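You operate a simulated robot arm through the tools that you are given. There is no shell and no other tool.

The job below is to be done with a simulated robot arm. You get a single attempt, and the scene is never put back.

Task
Set the controls near the top of the end bench. At the end: the choke lever of the flow rig is set to open; the blue filter stands on top of the purple rings box; the white round capacitor from the top of the end bench stands where the blue filter stood; the knob of the flow rig is turned to 5; the lock lever of the grease pump is set to locked; the silver purple plug socket stands on top of the grey pale block; whatever was shut is shut again. Leave all else as you found it, and nothing knocked over. The lock lever of the grease pump goes clockwise seen from above, to its stop. The choke lever of the flow rig goes clockwise seen from above, to its stop.

Only the result counts: the job must be done as asked and must still hold three seconds after the hand-in. Knocking over, shifting, dropping, spilling or breaking anything else fails it.

Robot
A 7-joint arm with a two-finger parallel gripper, fixed in place. Base frame: the origin is at the foot of the arm, x ahead of it, y to its left, z up; the work surface is at about z = 0. Lengths are in m, angles in rad, forces in N, time in s.
With the tool pointing down near the work surface it reaches from about 0.24 to 0.62 m from the base axis. Its first joint turns from -1.152 to 1.152 rad. Payload 2.6 kg.
Tool frame: the origin (TCP) lies between the finger pads and is the grasp point; the fingertips stand 0.03 m ahead of it; z points along the fingers, y is the line along which they close. The gripper opens to 0.094 m. The fingers are 0.028 m wide and 0.01 m thick; the gripper's body (0.05 by 0.096 m) begins 0.055 m behind the TCP.
Orientation is that of the tool frame in the base frame, as [roll, pitch, yaw] about the fixed x, y, z axes, in that order (R = Rz(yaw) Ry(pitch) Rx(roll)). With the fingers straight down and closing along the base's y, the tool's x points along the base's -x, its y along +y and its z along -z.

Tools
- The arm moves only by the tool arm_command. Its argument "increments" is a list of rows, each an object (a shift or turn left out is 0, a gripper value left out holds the last) with "dp": the shift along the base's x, y, z in mm, a list of three; "turn": the turn, a rotation vector about the base's x, y, z in rad, a list of three; "grip": the finger opening in mm, from 0 to 94. In form: [{"dp": [dx, dy, dz], "turn": [rx, ry, rz], "grip": grip}, ...]. A call has 1 to 20 rows; each row is the pose to reach, as a shift and turn from the pose commanded when the call began. A row lasts 0.2 s, in which the tool goes at most 0.05 m and 0.15 rad; a call with a longer step from one row to the next is refused whole, and so is a gripper value outside its range. Where a pose cannot be reached the arm comes as near as it can. A force on the tool above 40 N (or 10 N above the force at the start of the call, whichever is more), or a blocked arm, ends the call early, and 0.2 s more pass. Each finger travels about 0.072 m/s and halts on what it meets, pressing with about 30 N; the grip force reading is that of the motor and also rises with nothing between the fingers. The clock runs only during rows and for 0.2 s after the last one: add rows that repeat a pose to give the fingers time. The reply holds the time, the measured pose of the TCP, the force on the tool along the base axes, the opening and the grip force, in the units named above and with some noise, with the torque about the TCP (base axes, N m) and any sound that the robot's microphone picked up.
- Cameras (640 x 400 px; columns grow to the right, rows downward): "scene" is fixed at [0.0419, 0.4369, 0.5694]; the picture's right is [-0.72, -0.69, 0.00], its down [-0.36, 0.38, -0.85] and it looks along [0.59, -0.62, -0.52] (base axes); focal length 281 px, centre (320, 200). "wrist" rides on the gripper at [0.076, 0.014, -0.103] in the tool frame; the picture's right is [-0.18, 0.98, 0.00], its down [-0.75, -0.14, -0.64] and it looks along [-0.63, -0.12, 0.77] (tool axes); focal length 243 px, centre (320, 200). There is no depth. A picture from a camera that has moved, and an enlarged one, comes with that camera's place and axes in the base frame and with its lens.
- camera(camera): a new picture of that camera. The clock stands still meanwhile.
- close_up(camera, box): a new picture of the part [left, top, right, bottom] of that camera's present view, enlarged. The clock stands still meanwhile.
- sign_off(): hands the job in; it is judged then, once.

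Places have to be worked out from the pictures, the camera data and where the tool is seen. Open the gripper and draw the arm clear of the work before you hand the job in, unless the task says otherwise.

The tools are called after "Request:" by a JSON object that holds its "name" and its "arguments". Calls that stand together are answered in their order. arm_command: Moves the arm, as the interface text tells. Its arguments: {"type":"object","properties":{"increments":{"type":"array","items":{"type":"object","properties":{"dp":{"type":"array","items":{"type":"number"}},"turn":{"type":"array","items":{"type":"number"}},"grip":{"type":"number"}}}}},"required":["increments"]} The other tools are called the same way: camera (camera) takes a picture; close_up (camera, box) takes an enlarged picture of a part of a camera's view; sign_off () hands the job in.

At the start:

```text
time: 0.0
position: [0.3397, -0.0614, 0.3792]
orientation: [-3.14, 0.002, -3.141]
force: [1.0, -0.1, 0.4]
ft_torque: [0.0, 0.05, 0.0]
width: 0.0939
gripper_force: 0.0
```

scene: 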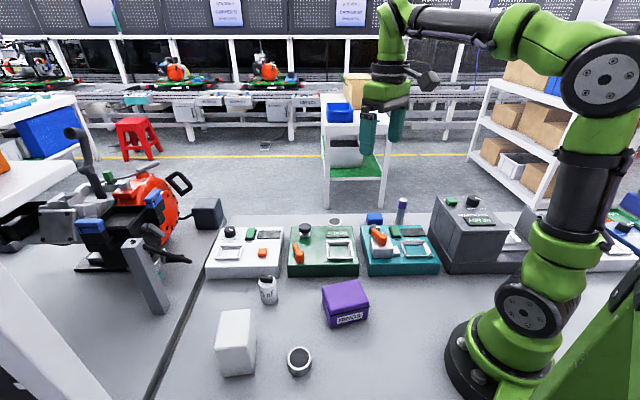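
wrist: 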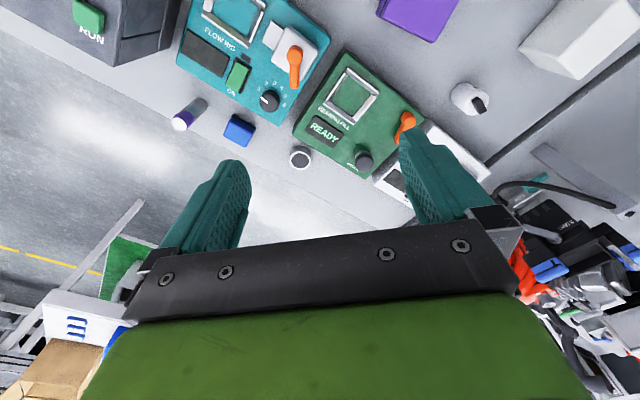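

I'll begin by looking closer at the scene and the devices on the bench.

Request:
{"name": "close_up", "arguments": {"camera": "scene", "box": [200, 190, 360, 290]}}

Request:
{"name": "close_up", "arguments": {"camera": "scene", "box": [340, 180, 540, 305]}}

Request:
{"name": "close_up", "arguments": {"camera": "scene", "box": [200, 270, 400, 395]}}

Request:
{"name": "close_up", "arguments": {"camera": "wrist", "box": [160, 0, 480, 200]}}

```text
4.00 times, centred on (280, 240) of scene
camera zoom: at [0.0419, 0.4369, 0.5694], right [-0.72, -0.69, 0.0], down [-0.36, 0.38, -0.85], along [0.59, -0.62, -0.52], focal length 1122 px, centre (480, 40)
```

zoom: 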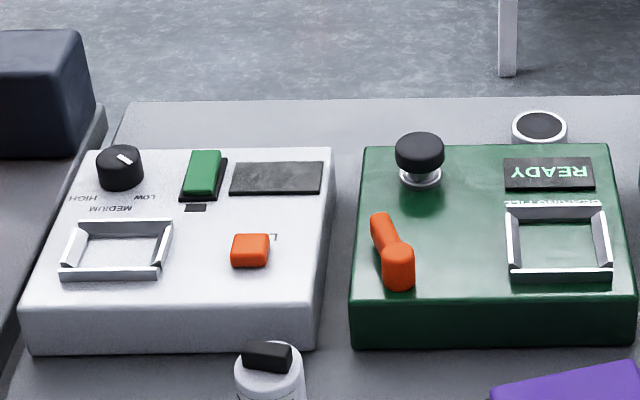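

```text
3.20 times, centred on (440, 242) of scene
camera zoom: at [0.0419, 0.4369, 0.5694], right [-0.72, -0.69, 0.0], down [-0.36, 0.38, -0.85], along [0.59, -0.62, -0.52], focal length 898 px, centre (-64, 64)
```

zoom: 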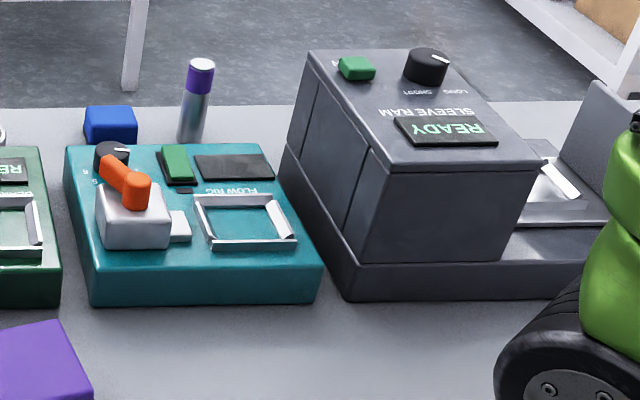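

```text
3.20 times, centred on (300, 332) of scene
camera zoom: at [0.0419, 0.4369, 0.5694], right [-0.72, -0.69, 0.0], down [-0.36, 0.38, -0.85], along [0.59, -0.62, -0.52], focal length 898 px, centre (384, -224)
```

zoom: 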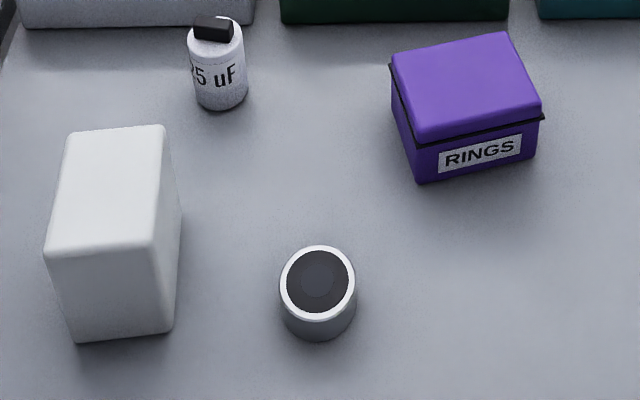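

```text
2.00 times, centred on (320, 100) of wrist
camera zoom: at [0.2612, -0.049, 0.4818], right [0.18, 0.98, 0.0], down [0.75, -0.14, 0.64], along [0.63, -0.12, -0.77], focal length 485 px, centre (320, 400)
```

zoom: 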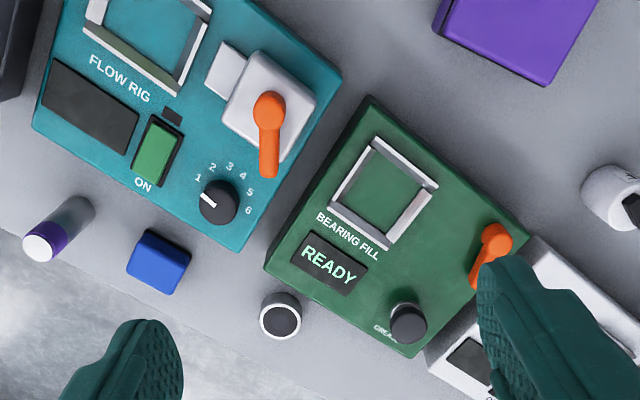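

The flow rig (teal) and green pump-like device lie ahead-right; blue filter is near (0.45,-0.25), purple-capped plug near (0.39,-0.33). I move the wrist camera back and right to see the flow rig and the objects behind it more directly.

Request:
{"name": "arm_command", "arguments": {"increments": [{"dp": [-12, -28, 0]}, {"dp": [-24, -56, 0]}, {"dp": [-36, -84, 0]}, {"dp": [-48, -112, 0]}, {"dp": [-60, -139, 0]}, {"dp": [-60, -139, 0]}]}}

Request:
{"name": "camera", "arguments": {"camera": "wrist"}}

Request:
{"name": "camera", "arguments": {"camera": "scene"}}

```text
time: 1.4
position: [0.2777, -0.2048, 0.3815]
orientation: [-3.14, -0.001, -3.14]
force: [0.2, -0.2, -0.7]
ft_torque: [0.0, 0.01, 0.0]
width: 0.0941
gripper_force: 0.1
```

```text
taken
camera wrist: at [0.1997, -0.1913, 0.4823], right [0.18, 0.98, 0.0], down [0.75, -0.14, 0.64], along [0.63, -0.12, -0.77], focal length 243 px, centre (320, 200)
```

wrist: 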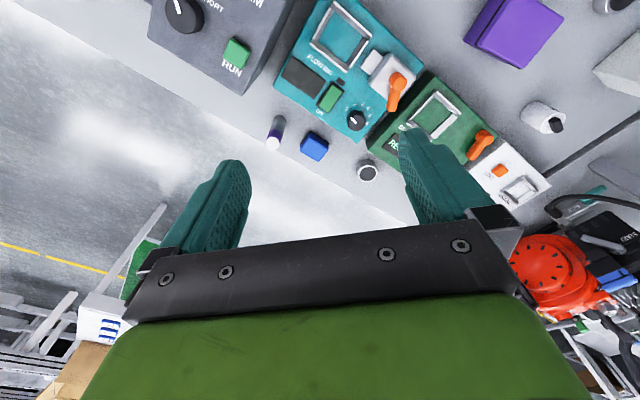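

```text
taken
```

scene: 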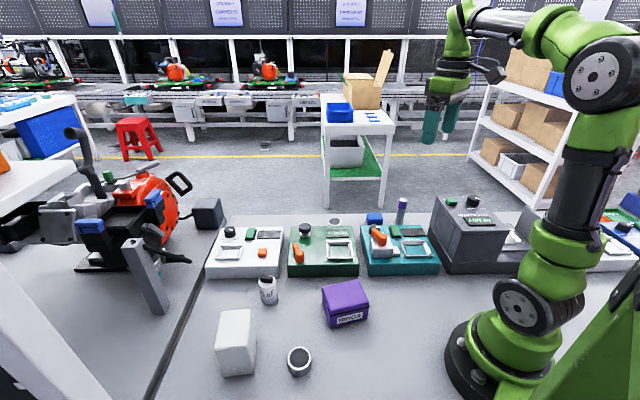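

The devices sit in a row yawed about 45°. I zoom into the wrist view for each device.

Request:
{"name": "close_up", "arguments": {"camera": "wrist", "box": [260, 0, 440, 112]}}

Request:
{"name": "close_up", "arguments": {"camera": "wrist", "box": [360, 70, 560, 195]}}

Request:
{"name": "close_up", "arguments": {"camera": "wrist", "box": [240, 80, 400, 180]}}

Request:
{"name": "close_up", "arguments": {"camera": "wrist", "box": [440, 0, 640, 125]}}

```text
3.56 times, centred on (350, 56) of wrist
camera zoom: at [0.1997, -0.1913, 0.4823], right [0.18, 0.98, 0.0], down [0.75, -0.14, 0.64], along [0.63, -0.12, -0.77], focal length 863 px, centre (213, 712)
```

zoom: 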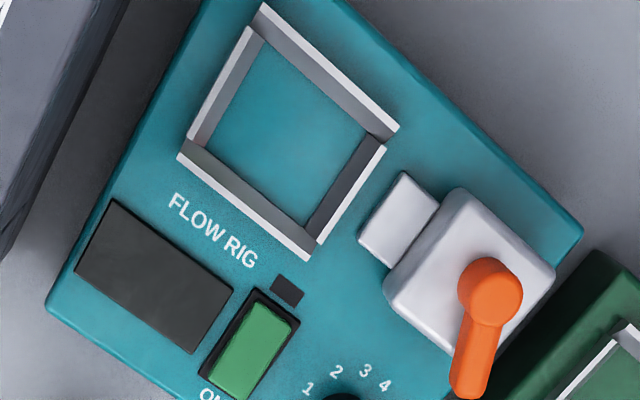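

```text
3.20 times, centred on (460, 132) of wrist
camera zoom: at [0.1997, -0.1913, 0.4823], right [0.18, 0.98, 0.0], down [0.75, -0.14, 0.64], along [0.63, -0.12, -0.77], focal length 776 px, centre (-128, 416)
```

zoom: 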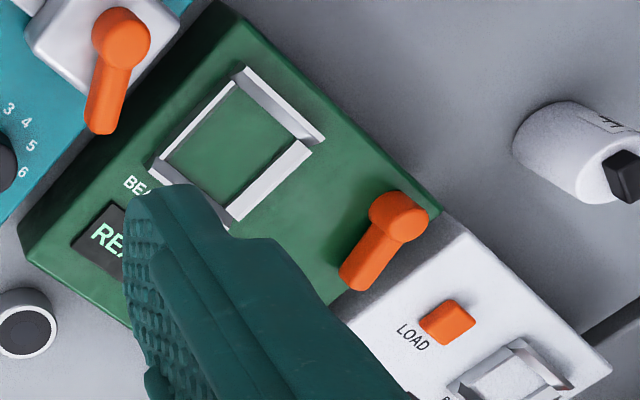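

```text
4.00 times, centred on (320, 130) of wrist
camera zoom: at [0.1997, -0.1913, 0.4823], right [0.18, 0.98, 0.0], down [0.75, -0.14, 0.64], along [0.63, -0.12, -0.77], focal length 970 px, centre (320, 480)
```

zoom: 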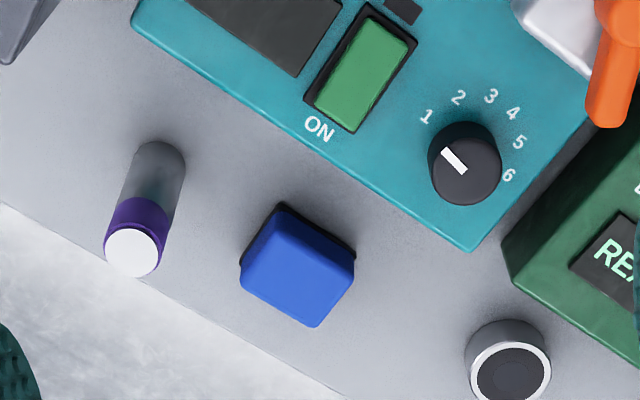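

```text
3.20 times, centred on (540, 62) of wrist
camera zoom: at [0.1997, -0.1913, 0.4823], right [0.18, 0.98, 0.0], down [0.75, -0.14, 0.64], along [0.63, -0.12, -0.77], focal length 776 px, centre (-384, 640)
```

zoom: 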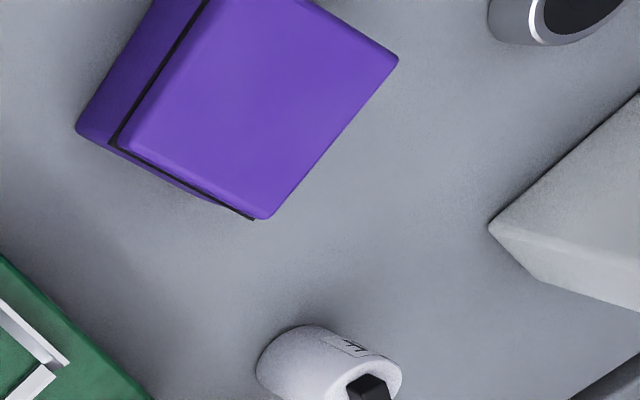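

The green BEARING FILL device with a GREASE button looks like the grease pump, and its orange lever is the lock lever. I turn the wrist by about -46° to align with the device row and view the flow rig from closer.

Request:
{"name": "arm_command", "arguments": {"increments": [{"dp": [8, 17, 0], "turn": [0, 0, -0.134]}, {"dp": [16, 34, 0], "turn": [0, 0, -0.268]}, {"dp": [24, 51, -20], "turn": [0, 0, -0.402]}, {"dp": [32, 68, -40], "turn": [0, 0, -0.536]}, {"dp": [40, 85, -70], "turn": [0, 0, -0.67]}, {"dp": [45, 100, -100], "turn": [0, 0, -0.803]}, {"dp": [45, 100, -120], "turn": [0, 0, -0.803]}, {"dp": [45, 100, -120], "turn": [0, 0, -0.803]}]}}

Request:
{"name": "camera", "arguments": {"camera": "wrist"}}

Request:
{"name": "camera", "arguments": {"camera": "scene"}}

```text
time: 3.2
position: [0.3211, -0.0994, 0.2575]
orientation: [3.141, -0.001, 2.339]
force: [0.1, -0.4, -0.4]
ft_torque: [-0.03, 0.02, -0.01]
width: 0.0937
gripper_force: 0.1
```

```text
taken
camera wrist: at [0.2771, -0.0361, 0.3596], right [0.84, 0.55, 0.0], down [0.42, -0.64, 0.64], along [0.35, -0.54, -0.77], focal length 243 px, centre (320, 200)
```

wrist: 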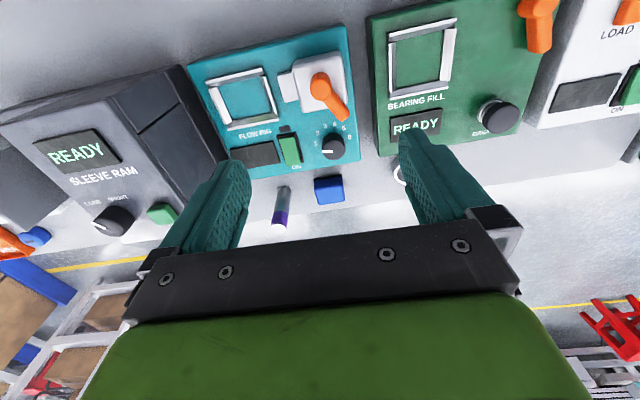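

```text
taken
```

scene: 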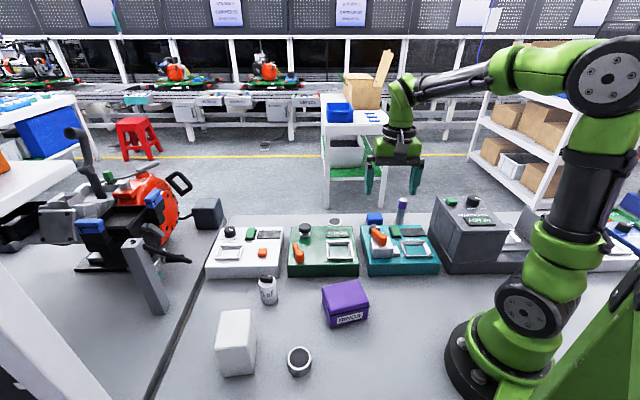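

The camera now shows the flow rig from near. I zoom in on the lever housing, knob, and the grease pump.

Request:
{"name": "close_up", "arguments": {"camera": "wrist", "box": [260, 30, 388, 110]}}

Request:
{"name": "close_up", "arguments": {"camera": "wrist", "box": [280, 100, 376, 160]}}

Request:
{"name": "close_up", "arguments": {"camera": "wrist", "box": [370, 0, 570, 125]}}

Request:
{"name": "close_up", "arguments": {"camera": "wrist", "box": [250, 140, 410, 240]}}

```text
5.00 times, centred on (324, 70) of wrist
camera zoom: at [0.2771, -0.0361, 0.3596], right [0.84, 0.55, 0.0], down [0.42, -0.64, 0.64], along [0.35, -0.54, -0.77], focal length 1213 px, centre (300, 850)
```

zoom: 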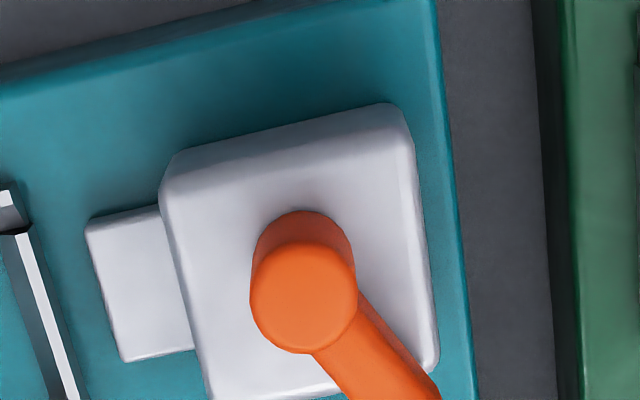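

```text
6.67 times, centred on (328, 130) of wrist
camera zoom: at [0.2771, -0.0361, 0.3596], right [0.84, 0.55, 0.0], down [0.42, -0.64, 0.64], along [0.35, -0.54, -0.77], focal length 1618 px, centre (267, 667)
```

zoom: 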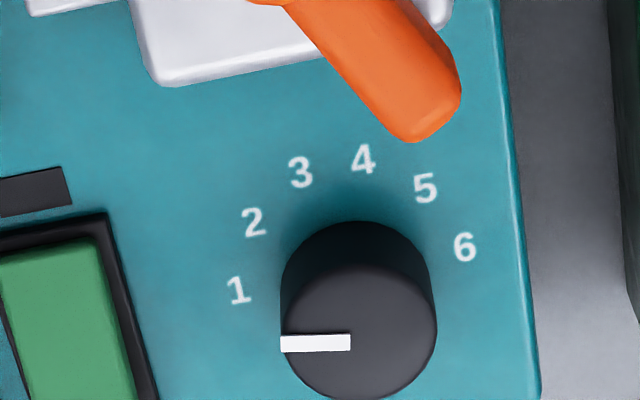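

```text
3.20 times, centred on (470, 62) of wrist
camera zoom: at [0.2771, -0.0361, 0.3596], right [0.84, 0.55, 0.0], down [0.42, -0.64, 0.64], along [0.35, -0.54, -0.77], focal length 776 px, centre (-160, 640)
```

zoom: 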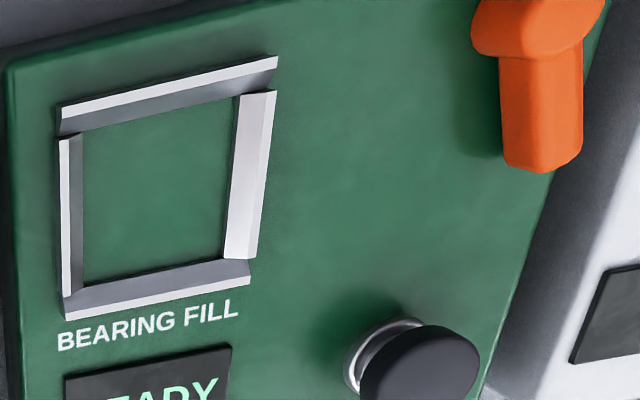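

```text
4.00 times, centred on (330, 190) of wrist
camera zoom: at [0.2771, -0.0361, 0.3596], right [0.84, 0.55, 0.0], down [0.42, -0.64, 0.64], along [0.35, -0.54, -0.77], focal length 970 px, centre (280, 240)
```

zoom: 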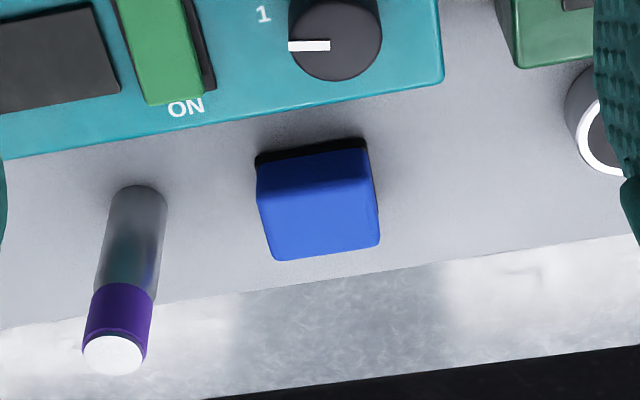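

The knob sits at about (0.374,-0.155), pointing to 1 (digits spaced ~36°), and the choke lever pivots near (0.317,-0.096) pointing at about -22° in the base frame. I'll come above the lever with the fingers aligned to straddle it, and check before descending.

Request:
{"name": "arm_command", "arguments": {"increments": [{"dp": [9, -4, -25], "turn": [0, 0, 0.14], "grip": 45}, {"dp": [18, -7, -50], "turn": [0, 0, 0.28], "grip": 45}, {"dp": [28, -11, -75], "turn": [0, 0, 0.42], "grip": 45}, {"dp": [28, -11, -97], "turn": [0, 0, 0.42], "grip": 45}, {"dp": [28, -11, -97], "turn": [0, 0, 0.42], "grip": 45}]}}

Request:
{"name": "camera", "arguments": {"camera": "wrist"}}

Request:
{"name": "close_up", "arguments": {"camera": "scene", "box": [320, 150, 480, 250]}}

```text
time: 4.4
position: [0.3493, -0.1144, 0.1599]
orientation: [3.14, 0.0, 2.759]
force: [-0.1, -0.9, -0.1]
ft_torque: [0.0, 0.0, 0.03]
width: 0.0451
gripper_force: 0.0
```

```text
taken
camera wrist: at [0.2829, -0.0729, 0.2631], right [0.54, 0.84, 0.0], down [0.65, -0.41, 0.64], along [0.54, -0.35, -0.77], focal length 243 px, centre (320, 200)
```

wrist: 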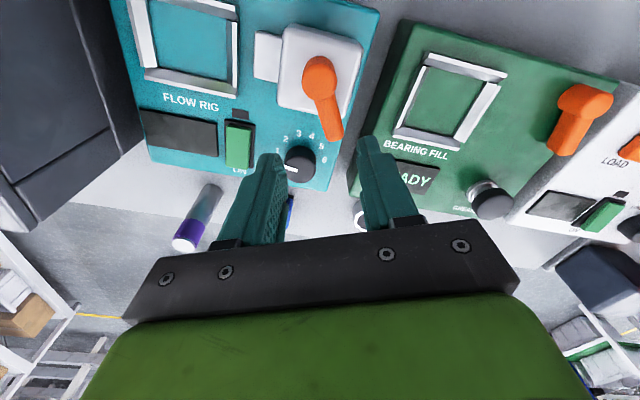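

```text
4.00 times, centred on (400, 200) of scene
camera zoom: at [0.0419, 0.4369, 0.5694], right [-0.72, -0.69, 0.0], down [-0.36, 0.38, -0.85], along [0.59, -0.62, -0.52], focal length 1122 px, centre (0, 200)
```

zoom: 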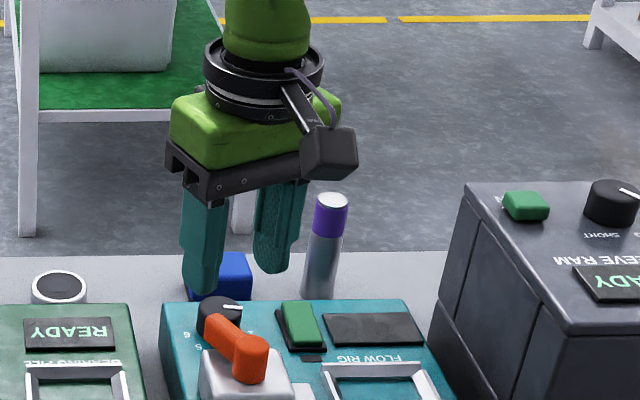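

The lever is parallel to the tool's x axis but about 7 mm off in tool y. I shift by that, descend part of the way, and check the view.

Request:
{"name": "arm_command", "arguments": {"increments": [{"dp": [3, 7, 0]}, {"dp": [3, 7, -15]}, {"dp": [3, 7, -28]}, {"dp": [3, 7, -28]}]}}

Request:
{"name": "camera", "arguments": {"camera": "wrist"}}

Request:
{"name": "close_up", "arguments": {"camera": "scene", "box": [340, 190, 436, 250]}}

```text
time: 5.4
position: [0.3538, -0.1083, 0.1329]
orientation: [-3.14, -0.001, 2.76]
force: [0.3, -0.3, 0.1]
ft_torque: [-0.01, -0.02, -0.03]
width: 0.045
gripper_force: 0.0
```

```text
taken
camera wrist: at [0.2867, -0.0657, 0.235], right [0.54, 0.84, 0.0], down [0.65, -0.41, 0.64], along [0.54, -0.35, -0.77], focal length 243 px, centre (320, 200)
```

wrist: 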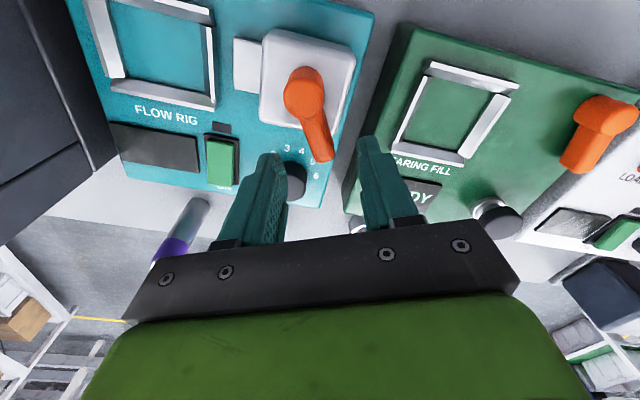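

```text
6.67 times, centred on (388, 220) of scene
camera zoom: at [0.0419, 0.4369, 0.5694], right [-0.72, -0.69, 0.0], down [-0.36, 0.38, -0.85], along [0.59, -0.62, -0.52], focal length 1871 px, centre (-133, 67)
```

zoom: 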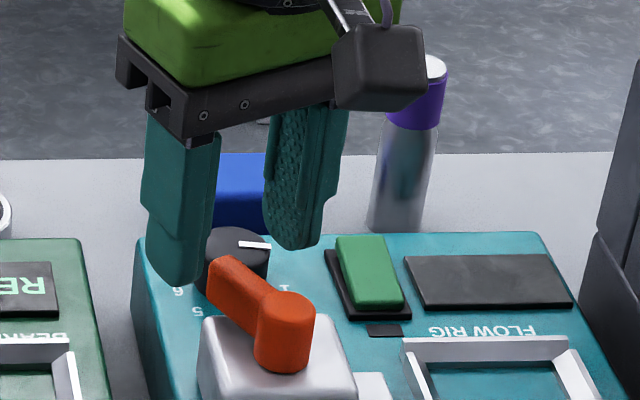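

Lever centred between the fingers. I shift slightly toward the pivot, lower until the fingertips are beside the lever arm, and narrow the opening to cage it.

Request:
{"name": "arm_command", "arguments": {"increments": [{"dp": [-5, 2, 0]}, {"dp": [-5, 2, -7]}, {"dp": [-5, 2, -13]}, {"dp": [-5, 2, -13], "grip": 24}, {"dp": [-5, 2, -13], "grip": 24}]}}

Request:
{"name": "camera", "arguments": {"camera": "wrist"}}

Request:
{"name": "close_up", "arguments": {"camera": "scene", "box": [340, 190, 436, 250]}}

```text
time: 6.6
position: [0.3493, -0.1039, 0.1221]
orientation: [3.141, -0.001, 2.759]
force: [0.1, -0.5, 0.3]
ft_torque: [0.01, -0.01, -0.01]
width: 0.0237
gripper_force: 0.1
```

```text
taken
camera wrist: at [0.2829, -0.0632, 0.2233], right [0.54, 0.84, 0.0], down [0.65, -0.41, 0.64], along [0.54, -0.35, -0.77], focal length 243 px, centre (320, 200)
```

wrist: 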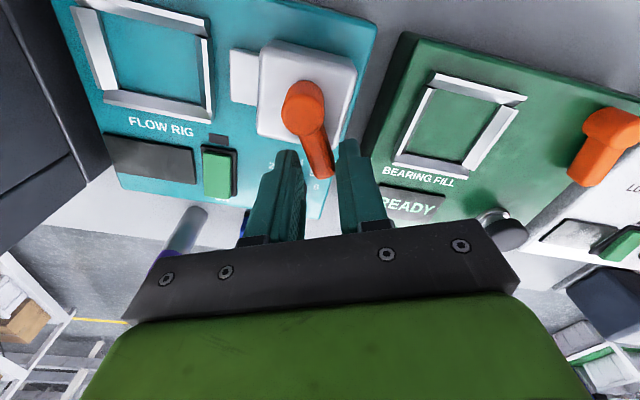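

```text
6.67 times, centred on (388, 220) of scene
camera zoom: at [0.0419, 0.4369, 0.5694], right [-0.72, -0.69, 0.0], down [-0.36, 0.38, -0.85], along [0.59, -0.62, -0.52], focal length 1871 px, centre (-133, 67)
```

zoom: 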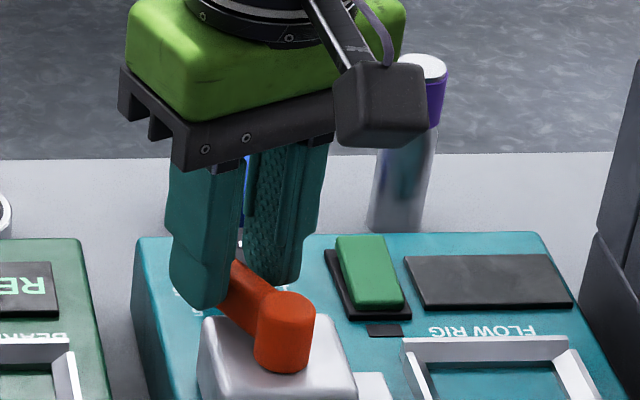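

The fingers straddle the lever. I swing the tool clockwise about the pivot in steps, starting with about 32°.

Request:
{"name": "arm_command", "arguments": {"increments": [{"dp": [-2.1, -5.1, 0], "turn": [0, 0, -0.1396]}, {"dp": [-4.9, -9.9, 0], "turn": [0, 0, -0.2793]}, {"dp": [-8.3, -14.3, 0], "turn": [0, 0, -0.4189]}, {"dp": [-12.3, -18.2, 0], "turn": [0, 0, -0.5585]}, {"dp": [-12.3, -18.2, 0], "turn": [0, 0, -0.5585]}]}}

Request:
{"name": "camera", "arguments": {"camera": "wrist"}}

Request:
{"name": "close_up", "arguments": {"camera": "scene", "box": [340, 190, 436, 250]}}

```text
time: 7.8
position: [0.3359, -0.1232, 0.1209]
orientation: [-3.141, 0.0, 2.198]
force: [0.1, 0.7, 0.8]
ft_torque: [0.0, 0.01, -0.03]
width: 0.0239
gripper_force: 0.1
```

```text
taken
camera wrist: at [0.3027, -0.0536, 0.2227], right [0.9, 0.43, 0.0], down [0.33, -0.69, 0.64], along [0.27, -0.58, -0.77], focal length 243 px, centre (320, 200)
```

wrist: 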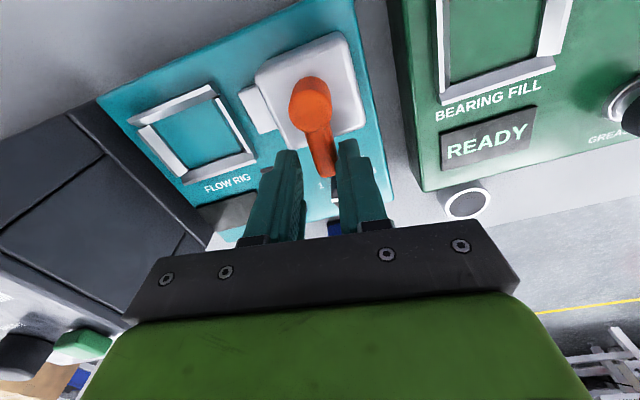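

```text
6.67 times, centred on (388, 220) of scene
camera zoom: at [0.0419, 0.4369, 0.5694], right [-0.72, -0.69, 0.0], down [-0.36, 0.38, -0.85], along [0.59, -0.62, -0.52], focal length 1871 px, centre (-133, 67)
```

zoom: 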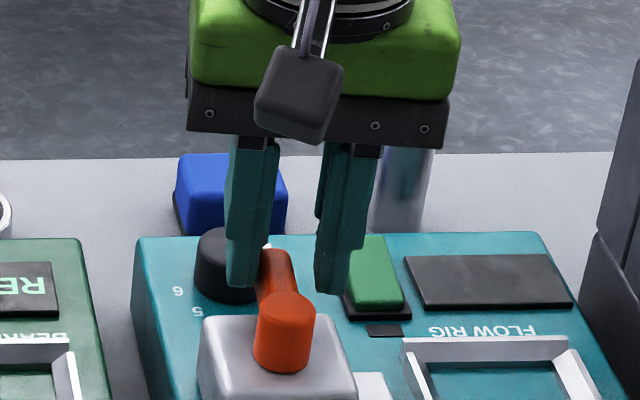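

The lever follows freely. I continue the clockwise swing.

Request:
{"name": "arm_command", "arguments": {"increments": [{"dp": [-4.5, -3.2, 0], "turn": [0, 0, -0.1396]}, {"dp": [-9.4, -5.8, 0], "turn": [0, 0, -0.2793]}, {"dp": [-14.6, -7.7, 0], "turn": [0, 0, -0.4189]}, {"dp": [-20.1, -8.9, 0], "turn": [0, 0, -0.5585]}, {"dp": [-20.1, -8.9, 0], "turn": [0, 0, -0.5585]}]}}

Request:
{"name": "camera", "arguments": {"camera": "wrist"}}

Request:
{"name": "close_up", "arguments": {"camera": "scene", "box": [340, 190, 436, 250]}}

```text
time: 9.0
position: [0.3175, -0.1297, 0.123]
orientation: [3.137, -0.001, 1.643]
force: [15.7, 8.7, 0.4]
ft_torque: [0.16, -0.31, 0.23]
width: 0.0333
gripper_force: 8.0
```

```text
taken
camera wrist: at [0.3253, -0.0537, 0.2251], right [0.99, -0.11, 0.0], down [-0.09, -0.76, 0.64], along [-0.07, -0.64, -0.77], focal length 243 px, centre (320, 200)
```

wrist: 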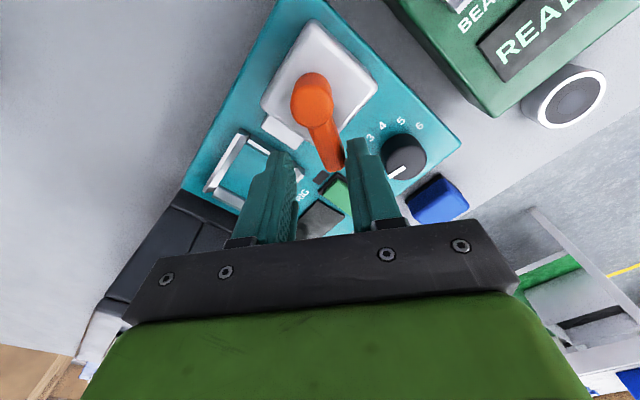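

```text
6.67 times, centred on (388, 220) of scene
camera zoom: at [0.0419, 0.4369, 0.5694], right [-0.72, -0.69, 0.0], down [-0.36, 0.38, -0.85], along [0.59, -0.62, -0.52], focal length 1871 px, centre (-133, 67)
```

zoom: 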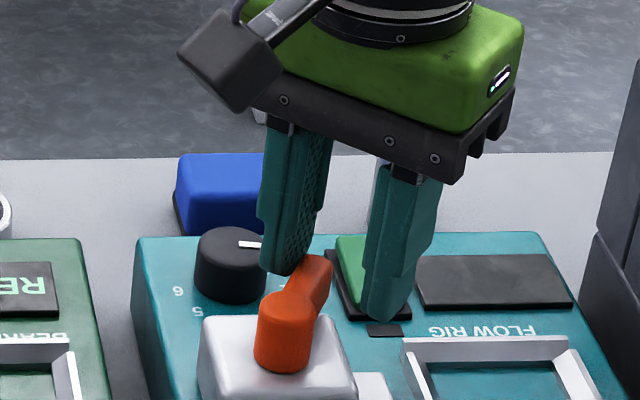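

The force rose and the fingers spread: the lever (now at about -80°, i.e. 60° turned) is against its stop. I open the fingers and lift off straight up.

Request:
{"name": "arm_command", "arguments": {"increments": [{"dp": [1, 1, 0], "grip": 50}, {"dp": [1, 1, 0], "grip": 50}, {"dp": [1, 1, 20], "grip": 50}, {"dp": [1, 1, 50], "grip": 50}, {"dp": [1, 1, 90], "grip": 50}, {"dp": [1, 1, 90], "grip": 50}]}}

Request:
{"name": "camera", "arguments": {"camera": "wrist"}}

Request:
{"name": "close_up", "arguments": {"camera": "scene", "box": [340, 190, 436, 250]}}

```text
time: 10.4
position: [0.3174, -0.1311, 0.2143]
orientation: [-3.141, 0.001, 1.642]
force: [0.3, 1.3, -0.9]
ft_torque: [-0.03, 0.01, 0.02]
width: 0.05
gripper_force: 0.0
```

```text
taken
camera wrist: at [0.3256, -0.0548, 0.3154], right [0.99, -0.11, 0.0], down [-0.09, -0.76, 0.64], along [-0.07, -0.64, -0.77], focal length 243 px, centre (320, 200)
```

wrist: 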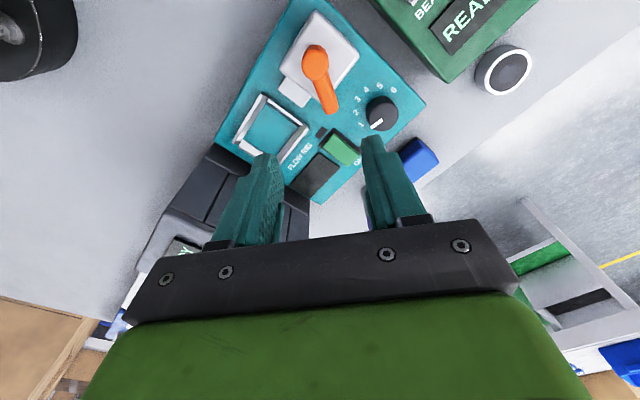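

```text
6.67 times, centred on (388, 220) of scene
camera zoom: at [0.0419, 0.4369, 0.5694], right [-0.72, -0.69, 0.0], down [-0.36, 0.38, -0.85], along [0.59, -0.62, -0.52], focal length 1871 px, centre (-133, 67)
```

zoom: 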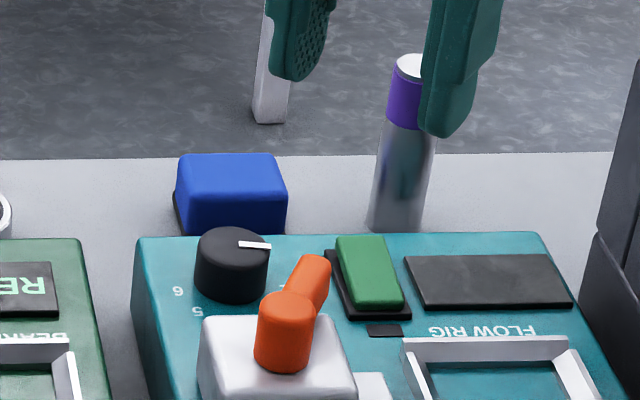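

The lever now points about -75°. To be sure it is really at the stop, I'll press it once more with closed fingers from its counter-clockwise side and watch the force.

Request:
{"name": "arm_command", "arguments": {"increments": [{"dp": [16, 4, 0], "grip": 0}, {"dp": [31, 8, 0], "grip": 0}, {"dp": [31, 8, -40], "grip": 0}, {"dp": [31, 8, -75], "grip": 0}, {"dp": [31, 8, -92], "grip": 0}, {"dp": [31, 8, -92], "grip": 0}]}}

Request:
{"name": "camera", "arguments": {"camera": "wrist"}}

Request:
{"name": "close_up", "arguments": {"camera": "scene", "box": [340, 190, 436, 250]}}

```text
time: 11.8
position: [0.3503, -0.1223, 0.1188]
orientation: [-3.141, 0.0, 1.639]
force: [0.1, -0.8, -0.3]
ft_torque: [-0.02, 0.0, -0.02]
width: 0.0
gripper_force: 30.2
```

```text
taken
camera wrist: at [0.3587, -0.0459, 0.2209], right [0.99, -0.11, 0.0], down [-0.09, -0.76, 0.64], along [-0.07, -0.64, -0.77], focal length 243 px, centre (320, 200)
```

wrist: 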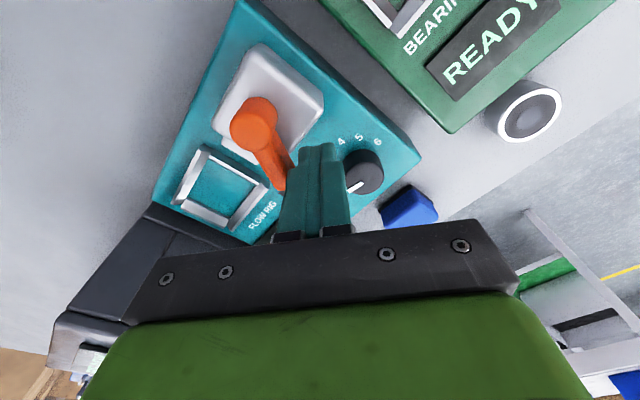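

```text
6.67 times, centred on (388, 220) of scene
camera zoom: at [0.0419, 0.4369, 0.5694], right [-0.72, -0.69, 0.0], down [-0.36, 0.38, -0.85], along [0.59, -0.62, -0.52], focal length 1871 px, centre (-133, 67)
```

zoom: 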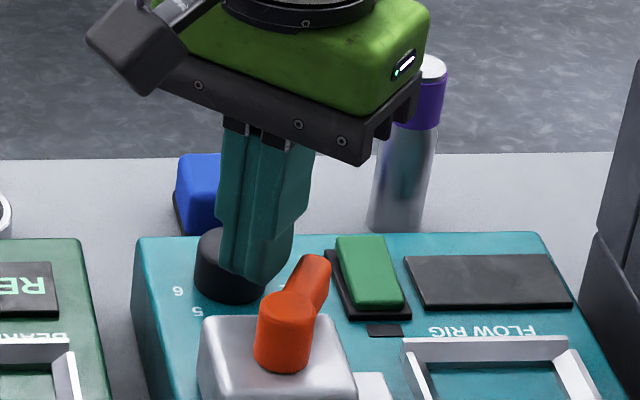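

Fingers are beside the lever. I push toward the clockwise side in small steps.

Request:
{"name": "arm_command", "arguments": {"increments": [{"dp": [-3, -0.8, 0]}, {"dp": [-6, -1.5, 0]}, {"dp": [-8, -2, 0]}, {"dp": [-10, -2.5, 0]}, {"dp": [-12, -3, 0]}, {"dp": [-14, -3.5, 0]}]}}

Request:
{"name": "camera", "arguments": {"camera": "wrist"}}

Request:
{"name": "close_up", "arguments": {"camera": "scene", "box": [340, 190, 436, 250]}}

```text
time: 12.8
position: [0.3444, -0.1231, 0.1191]
orientation: [3.133, 0.006, 1.65]
force: [6.6, 0.2, -5.5]
ft_torque: [0.05, -0.18, 0.09]
width: 0.0
gripper_force: 29.5
stopped in row 4: the force on the tool passed its limit at 45 N (the readings are from after the stop); the commanded pose is now the measured one
```

```text
taken
camera wrist: at [0.3497, -0.0462, 0.2208], right [0.99, -0.1, 0.01], down [-0.09, -0.76, 0.64], along [-0.06, -0.64, -0.76], focal length 243 px, centre (320, 200)
```

wrist: 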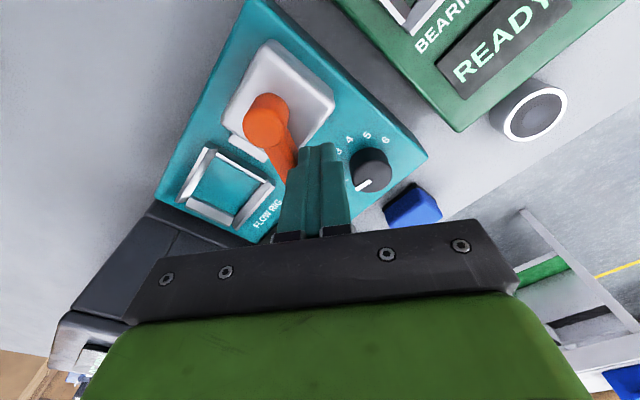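

```text
6.67 times, centred on (388, 220) of scene
camera zoom: at [0.0419, 0.4369, 0.5694], right [-0.72, -0.69, 0.0], down [-0.36, 0.38, -0.85], along [0.59, -0.62, -0.52], focal length 1871 px, centre (-133, 67)
```

zoom: 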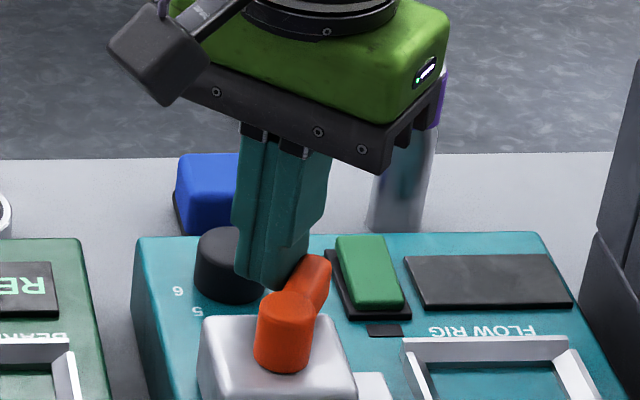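

At 45 N the lever did not move, so it is at its stop. I back off, raise, and re-level the tool, then look at the knob closely.

Request:
{"name": "arm_command", "arguments": {"increments": [{"dp": [8, 2, 0], "turn": [0.0053, 0.009, 0]}, {"dp": [8, 2, 20], "turn": [0.0053, 0.009, 0]}, {"dp": [8, 2, 60], "turn": [0.0053, 0.009, 0], "grip": 60}, {"dp": [8, 2, 100], "turn": [0.0053, 0.009, 0], "grip": 60}, {"dp": [8, 2, 100], "turn": [0.0053, 0.009, 0], "grip": 60}]}}

Request:
{"name": "camera", "arguments": {"camera": "wrist"}}

Request:
{"name": "close_up", "arguments": {"camera": "wrist", "box": [280, 50, 440, 150]}}

```text
time: 14.0
position: [0.3477, -0.121, 0.2221]
orientation: [-3.141, -0.002, 1.648]
force: [-0.4, 0.0, -0.5]
ft_torque: [0.01, 0.03, -0.02]
width: 0.0598
gripper_force: 0.0
```

```text
taken
camera wrist: at [0.3554, -0.0455, 0.3236], right [0.99, -0.11, 0.0], down [-0.08, -0.76, 0.64], along [-0.07, -0.64, -0.77], focal length 243 px, centre (320, 200)
```

wrist: 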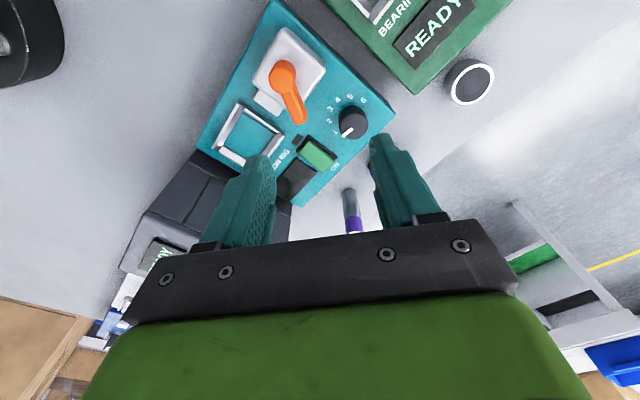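

```text
4.00 times, centred on (360, 100) of wrist
camera zoom: at [0.3554, -0.0455, 0.3236], right [0.99, -0.11, 0.0], down [-0.08, -0.76, 0.64], along [-0.07, -0.64, -0.77], focal length 970 px, centre (160, 600)
```

zoom: 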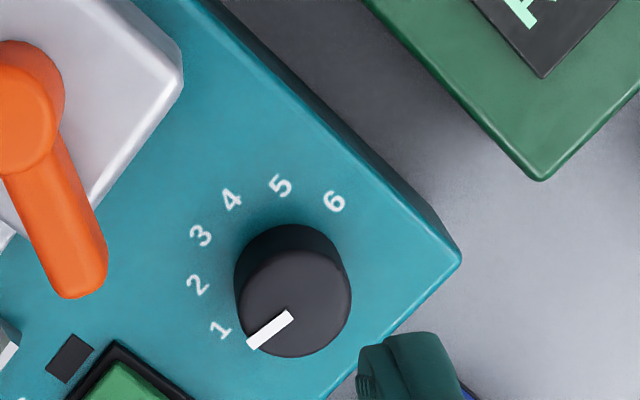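

The knob centre works out to about (0.377,-0.154), top at z≈0.075, pointer at 1. I rotate the tool counter-clockwise about 145° first, above the knob, so that I have a full 144° clockwise stroke.

Request:
{"name": "arm_command", "arguments": {"increments": [{"dp": [2, -2, 0], "turn": [0, 0, 0.141]}, {"dp": [4, -4, 0], "turn": [0, 0, 0.282]}, {"dp": [6, -6, 0], "turn": [0, 0, 0.423]}, {"dp": [8, -8, 0], "turn": [0, 0, 0.564]}, {"dp": [10, -10, 0], "turn": [0, 0, 0.705]}, {"dp": [12, -12, 0], "turn": [0, 0, 0.846]}, {"dp": [14, -14, 0], "turn": [0, 0, 0.987]}, {"dp": [16, -16, 0], "turn": [0, 0, 1.128]}, {"dp": [18, -18, 0], "turn": [0, 0, 1.269]}, {"dp": [20, -20, 0], "turn": [0, 0, 1.41]}, {"dp": [22, -22, 0], "turn": [0, 0, 1.551]}, {"dp": [24, -24, 0], "turn": [0, 0, 1.692]}, {"dp": [26, -26, 0], "turn": [0, 0, 1.833]}, {"dp": [28, -28, 0], "turn": [0, 0, 1.974]}, {"dp": [29, -30, -10], "turn": [0, 0, 2.115]}, {"dp": [29, -31, -20], "turn": [0, 0, 2.256]}, {"dp": [29, -32, -30], "turn": [0, 0, 2.397]}, {"dp": [29, -33, -50], "turn": [0, 0, 2.538]}, {"dp": [29, -33, -62], "turn": [0, 0, 2.538]}, {"dp": [29, -33, -62], "turn": [0, 0, 2.538]}]}}

Request:
{"name": "camera", "arguments": {"camera": "wrist"}}

Request:
{"name": "close_up", "arguments": {"camera": "scene", "box": [340, 170, 468, 250]}}

```text
time: 18.2
position: [0.3814, -0.1533, 0.1557]
orientation: [3.14, -0.002, -2.095]
force: [0.5, 0.1, -0.5]
ft_torque: [-0.01, -0.03, -0.01]
width: 0.0601
gripper_force: 0.0
```

```text
taken
camera wrist: at [0.3292, -0.2128, 0.2584], right [-0.76, 0.65, 0.0], down [0.5, 0.58, 0.64], along [0.42, 0.49, -0.77], focal length 243 px, centre (320, 200)
```

wrist: 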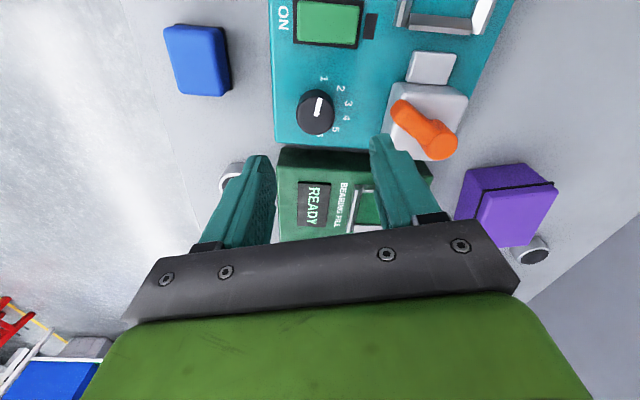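

```text
5.00 times, centred on (404, 210) of scene
camera zoom: at [0.0419, 0.4369, 0.5694], right [-0.72, -0.69, 0.0], down [-0.36, 0.38, -0.85], along [0.59, -0.62, -0.52], focal length 1403 px, centre (-100, 150)
```

zoom: 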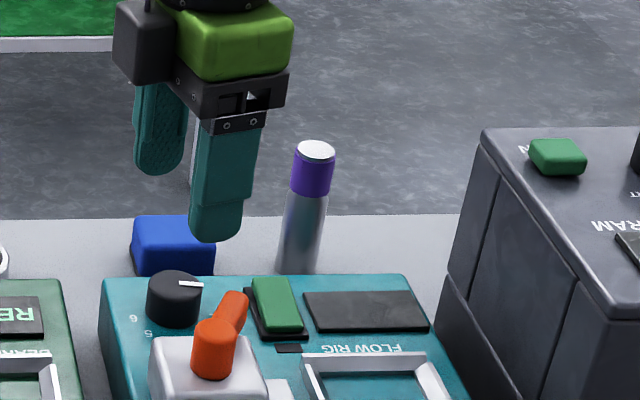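

The rotation worked. I zoom on the knob to refine its centre relative to the tool.

Request:
{"name": "close_up", "arguments": {"camera": "wrist", "box": [256, 70, 384, 150]}}

```text
5.00 times, centred on (320, 110) of wrist
camera zoom: at [0.3292, -0.2128, 0.2584], right [-0.76, 0.65, 0.0], down [0.5, 0.58, 0.64], along [0.42, 0.49, -0.77], focal length 1213 px, centre (320, 650)
```

zoom: 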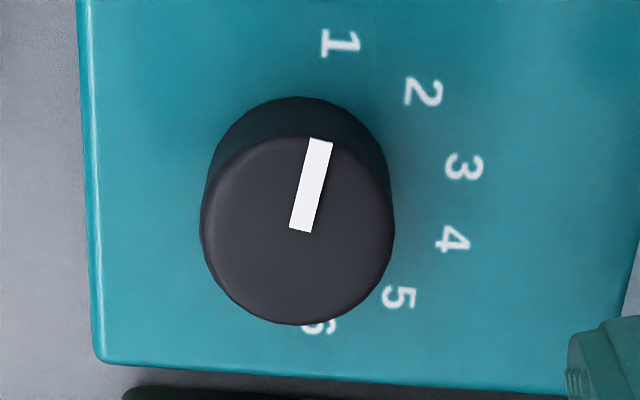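

Combining views: knob centre relative to the tool is about (+1,-6) mm, panel at z≈0.046 and knob top z≈0.066. I shift and descend to just above the knob and check.

Request:
{"name": "arm_command", "arguments": {"increments": [{"dp": [0.8, -5.8, 0], "grip": 50}, {"dp": [0.8, -5.8, -25], "grip": 50}, {"dp": [0.8, -5.8, -48], "grip": 50}, {"dp": [0.8, -5.8, -48], "grip": 50}]}}

Request:
{"name": "close_up", "arguments": {"camera": "wrist", "box": [220, 80, 420, 205]}}

Request:
{"name": "close_up", "arguments": {"camera": "scene", "box": [340, 190, 436, 250]}}

```text
time: 19.2
position: [0.3818, -0.1599, 0.1092]
orientation: [-3.141, -0.001, -2.096]
force: [0.2, 0.3, 0.5]
ft_torque: [-0.01, -0.02, -0.02]
width: 0.0499
gripper_force: 0.0
```

```text
3.20 times, centred on (320, 142) of wrist
camera zoom: at [0.3293, -0.2188, 0.2109], right [-0.76, 0.65, 0.0], down [0.5, 0.58, 0.64], along [0.42, 0.49, -0.77], focal length 776 px, centre (320, 384)
```

zoom: 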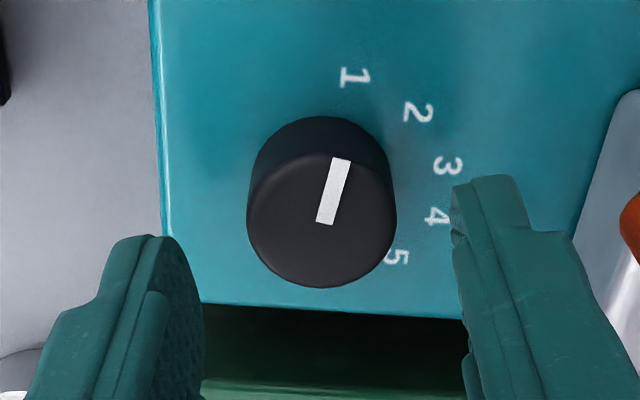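

```text
6.67 times, centred on (388, 220) of scene
camera zoom: at [0.0419, 0.4369, 0.5694], right [-0.72, -0.69, 0.0], down [-0.36, 0.38, -0.85], along [0.59, -0.62, -0.52], focal length 1871 px, centre (-133, 67)
```

zoom: 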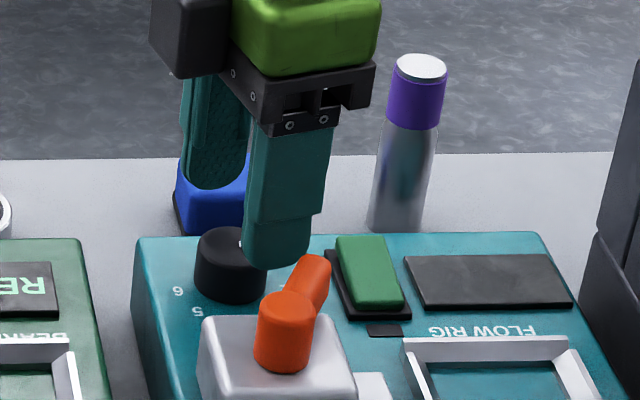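

The knob is centred exactly between the fingers. I descend so the fingertips end just above the panel, then close on the knob.

Request:
{"name": "arm_command", "arguments": {"increments": [{"dp": [0, 0, -10], "grip": 50}, {"dp": [0, 0, -20], "grip": 50}, {"dp": [0, 0, -26], "grip": 50}, {"dp": [0, 0, -26], "grip": 50}, {"dp": [0, 0, -26], "grip": 30}, {"dp": [0, 0, -26], "grip": 25}, {"dp": [0, 0, -26], "grip": 25}]}}

Request:
{"name": "close_up", "arguments": {"camera": "wrist", "box": [220, 80, 420, 205]}}

Request:
{"name": "close_up", "arguments": {"camera": "scene", "box": [340, 190, 436, 250]}}

```text
time: 20.8
position: [0.3821, -0.1597, 0.0846]
orientation: [-3.14, -0.003, -2.096]
force: [1.3, -1.3, -2.8]
ft_torque: [0.08, -0.11, 0.0]
width: 0.0311
gripper_force: 45.1
```

```text
3.20 times, centred on (320, 142) of wrist
camera zoom: at [0.3293, -0.2189, 0.187], right [-0.76, 0.65, 0.0], down [0.5, 0.58, 0.64], along [0.42, 0.49, -0.77], focal length 776 px, centre (320, 384)
```

zoom: 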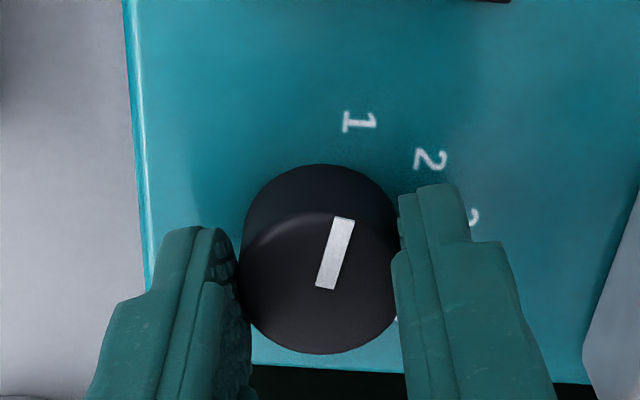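

```text
6.67 times, centred on (388, 220) of scene
camera zoom: at [0.0419, 0.4369, 0.5694], right [-0.72, -0.69, 0.0], down [-0.36, 0.38, -0.85], along [0.59, -0.62, -0.52], focal length 1871 px, centre (-133, 67)
```

zoom: 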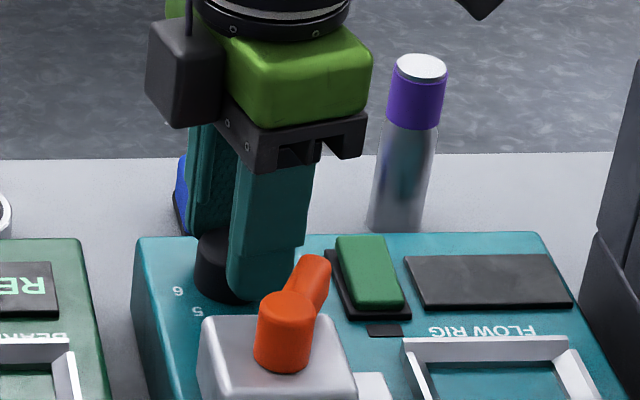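

Gripped the knob at 31 mm with low side forces. I rotate clockwise 72° first and check.

Request:
{"name": "arm_command", "arguments": {"increments": [{"turn": [0, 0, -0.1396]}, {"turn": [0, 0, -0.2793]}, {"turn": [0, 0, -0.4189]}, {"turn": [0, 0, -0.5585]}, {"turn": [0, 0, -0.6981]}, {"turn": [0, 0, -0.8378]}, {"turn": [0, 0, -0.9774]}, {"turn": [0, 0, -1.117]}, {"turn": [0, 0, -1.2566]}, {"turn": [0, 0, -1.2566]}]}}

Request:
{"name": "close_up", "arguments": {"camera": "wrist", "box": [220, 80, 420, 205]}}

Request:
{"name": "close_up", "arguments": {"camera": "scene", "box": [340, 190, 436, 250]}}

```text
time: 22.1
position: [0.3797, -0.1598, 0.0839]
orientation: [3.139, -0.002, -2.812]
force: [-1.7, -0.4, 1.1]
ft_torque: [-0.06, -0.23, 0.01]
width: 0.031
gripper_force: 46.0
stopped in row 6: the force on the tool passed its limit at 41 N (the readings are from after the stop); the commanded pose is now the measured one
```

```text
3.20 times, centred on (320, 142) of wrist
camera zoom: at [0.3027, -0.1708, 0.187], right [-0.14, 0.99, 0.0], down [0.76, 0.11, 0.64], along [0.63, 0.09, -0.77], focal length 776 px, centre (320, 384)
```

zoom: 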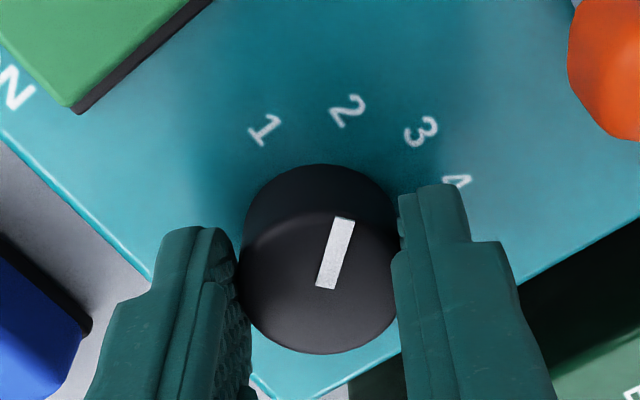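

```text
6.67 times, centred on (388, 220) of scene
camera zoom: at [0.0419, 0.4369, 0.5694], right [-0.72, -0.69, 0.0], down [-0.36, 0.38, -0.85], along [0.59, -0.62, -0.52], focal length 1871 px, centre (-133, 67)
```

zoom: 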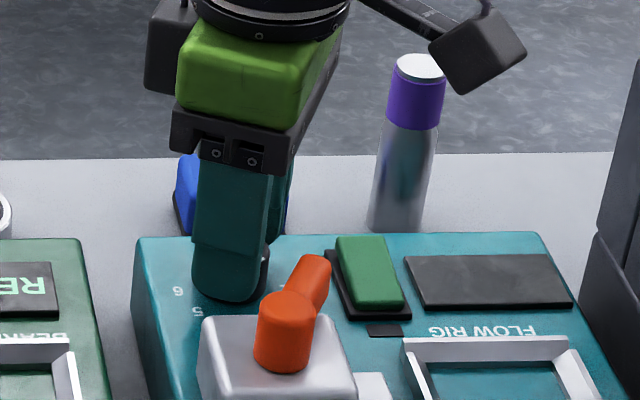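

The knob has followed by 41° without slipping; the call stopped on a force transient. I continue more slowly.

Request:
{"name": "arm_command", "arguments": {"increments": [{"turn": [0, 0, -0.06]}, {"turn": [0, 0, -0.12]}, {"turn": [0, 0, -0.18]}, {"turn": [0, 0, -0.24]}, {"turn": [0, 0, -0.3]}, {"turn": [0, 0, -0.36]}, {"turn": [0, 0, -0.42]}, {"turn": [0, 0, -0.48]}, {"turn": [0, 0, -0.54]}, {"turn": [0, 0, -0.6]}]}}

Request:
{"name": "close_up", "arguments": {"camera": "wrist", "box": [220, 80, 420, 205]}}

```text
time: 24.3
position: [0.3804, -0.1581, 0.0855]
orientation: [3.137, -0.005, 2.87]
force: [6.3, 7.4, -7.6]
ft_torque: [0.51, 0.28, 0.01]
width: 0.0308
gripper_force: 45.0
```

```text
3.20 times, centred on (320, 142) of wrist
camera zoom: at [0.3097, -0.1248, 0.1871], right [0.44, 0.9, 0.0], down [0.69, -0.34, 0.64], along [0.57, -0.28, -0.77], focal length 776 px, centre (320, 384)
```

zoom: 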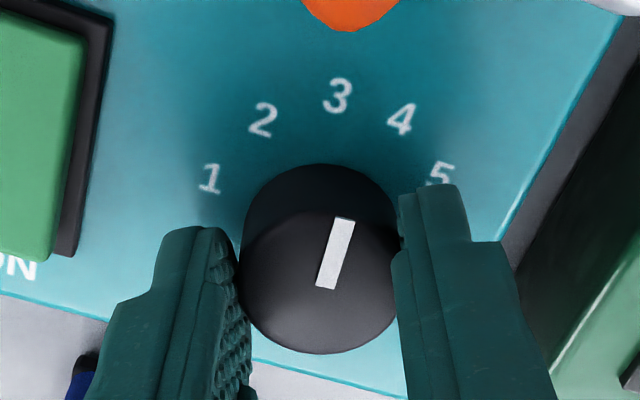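

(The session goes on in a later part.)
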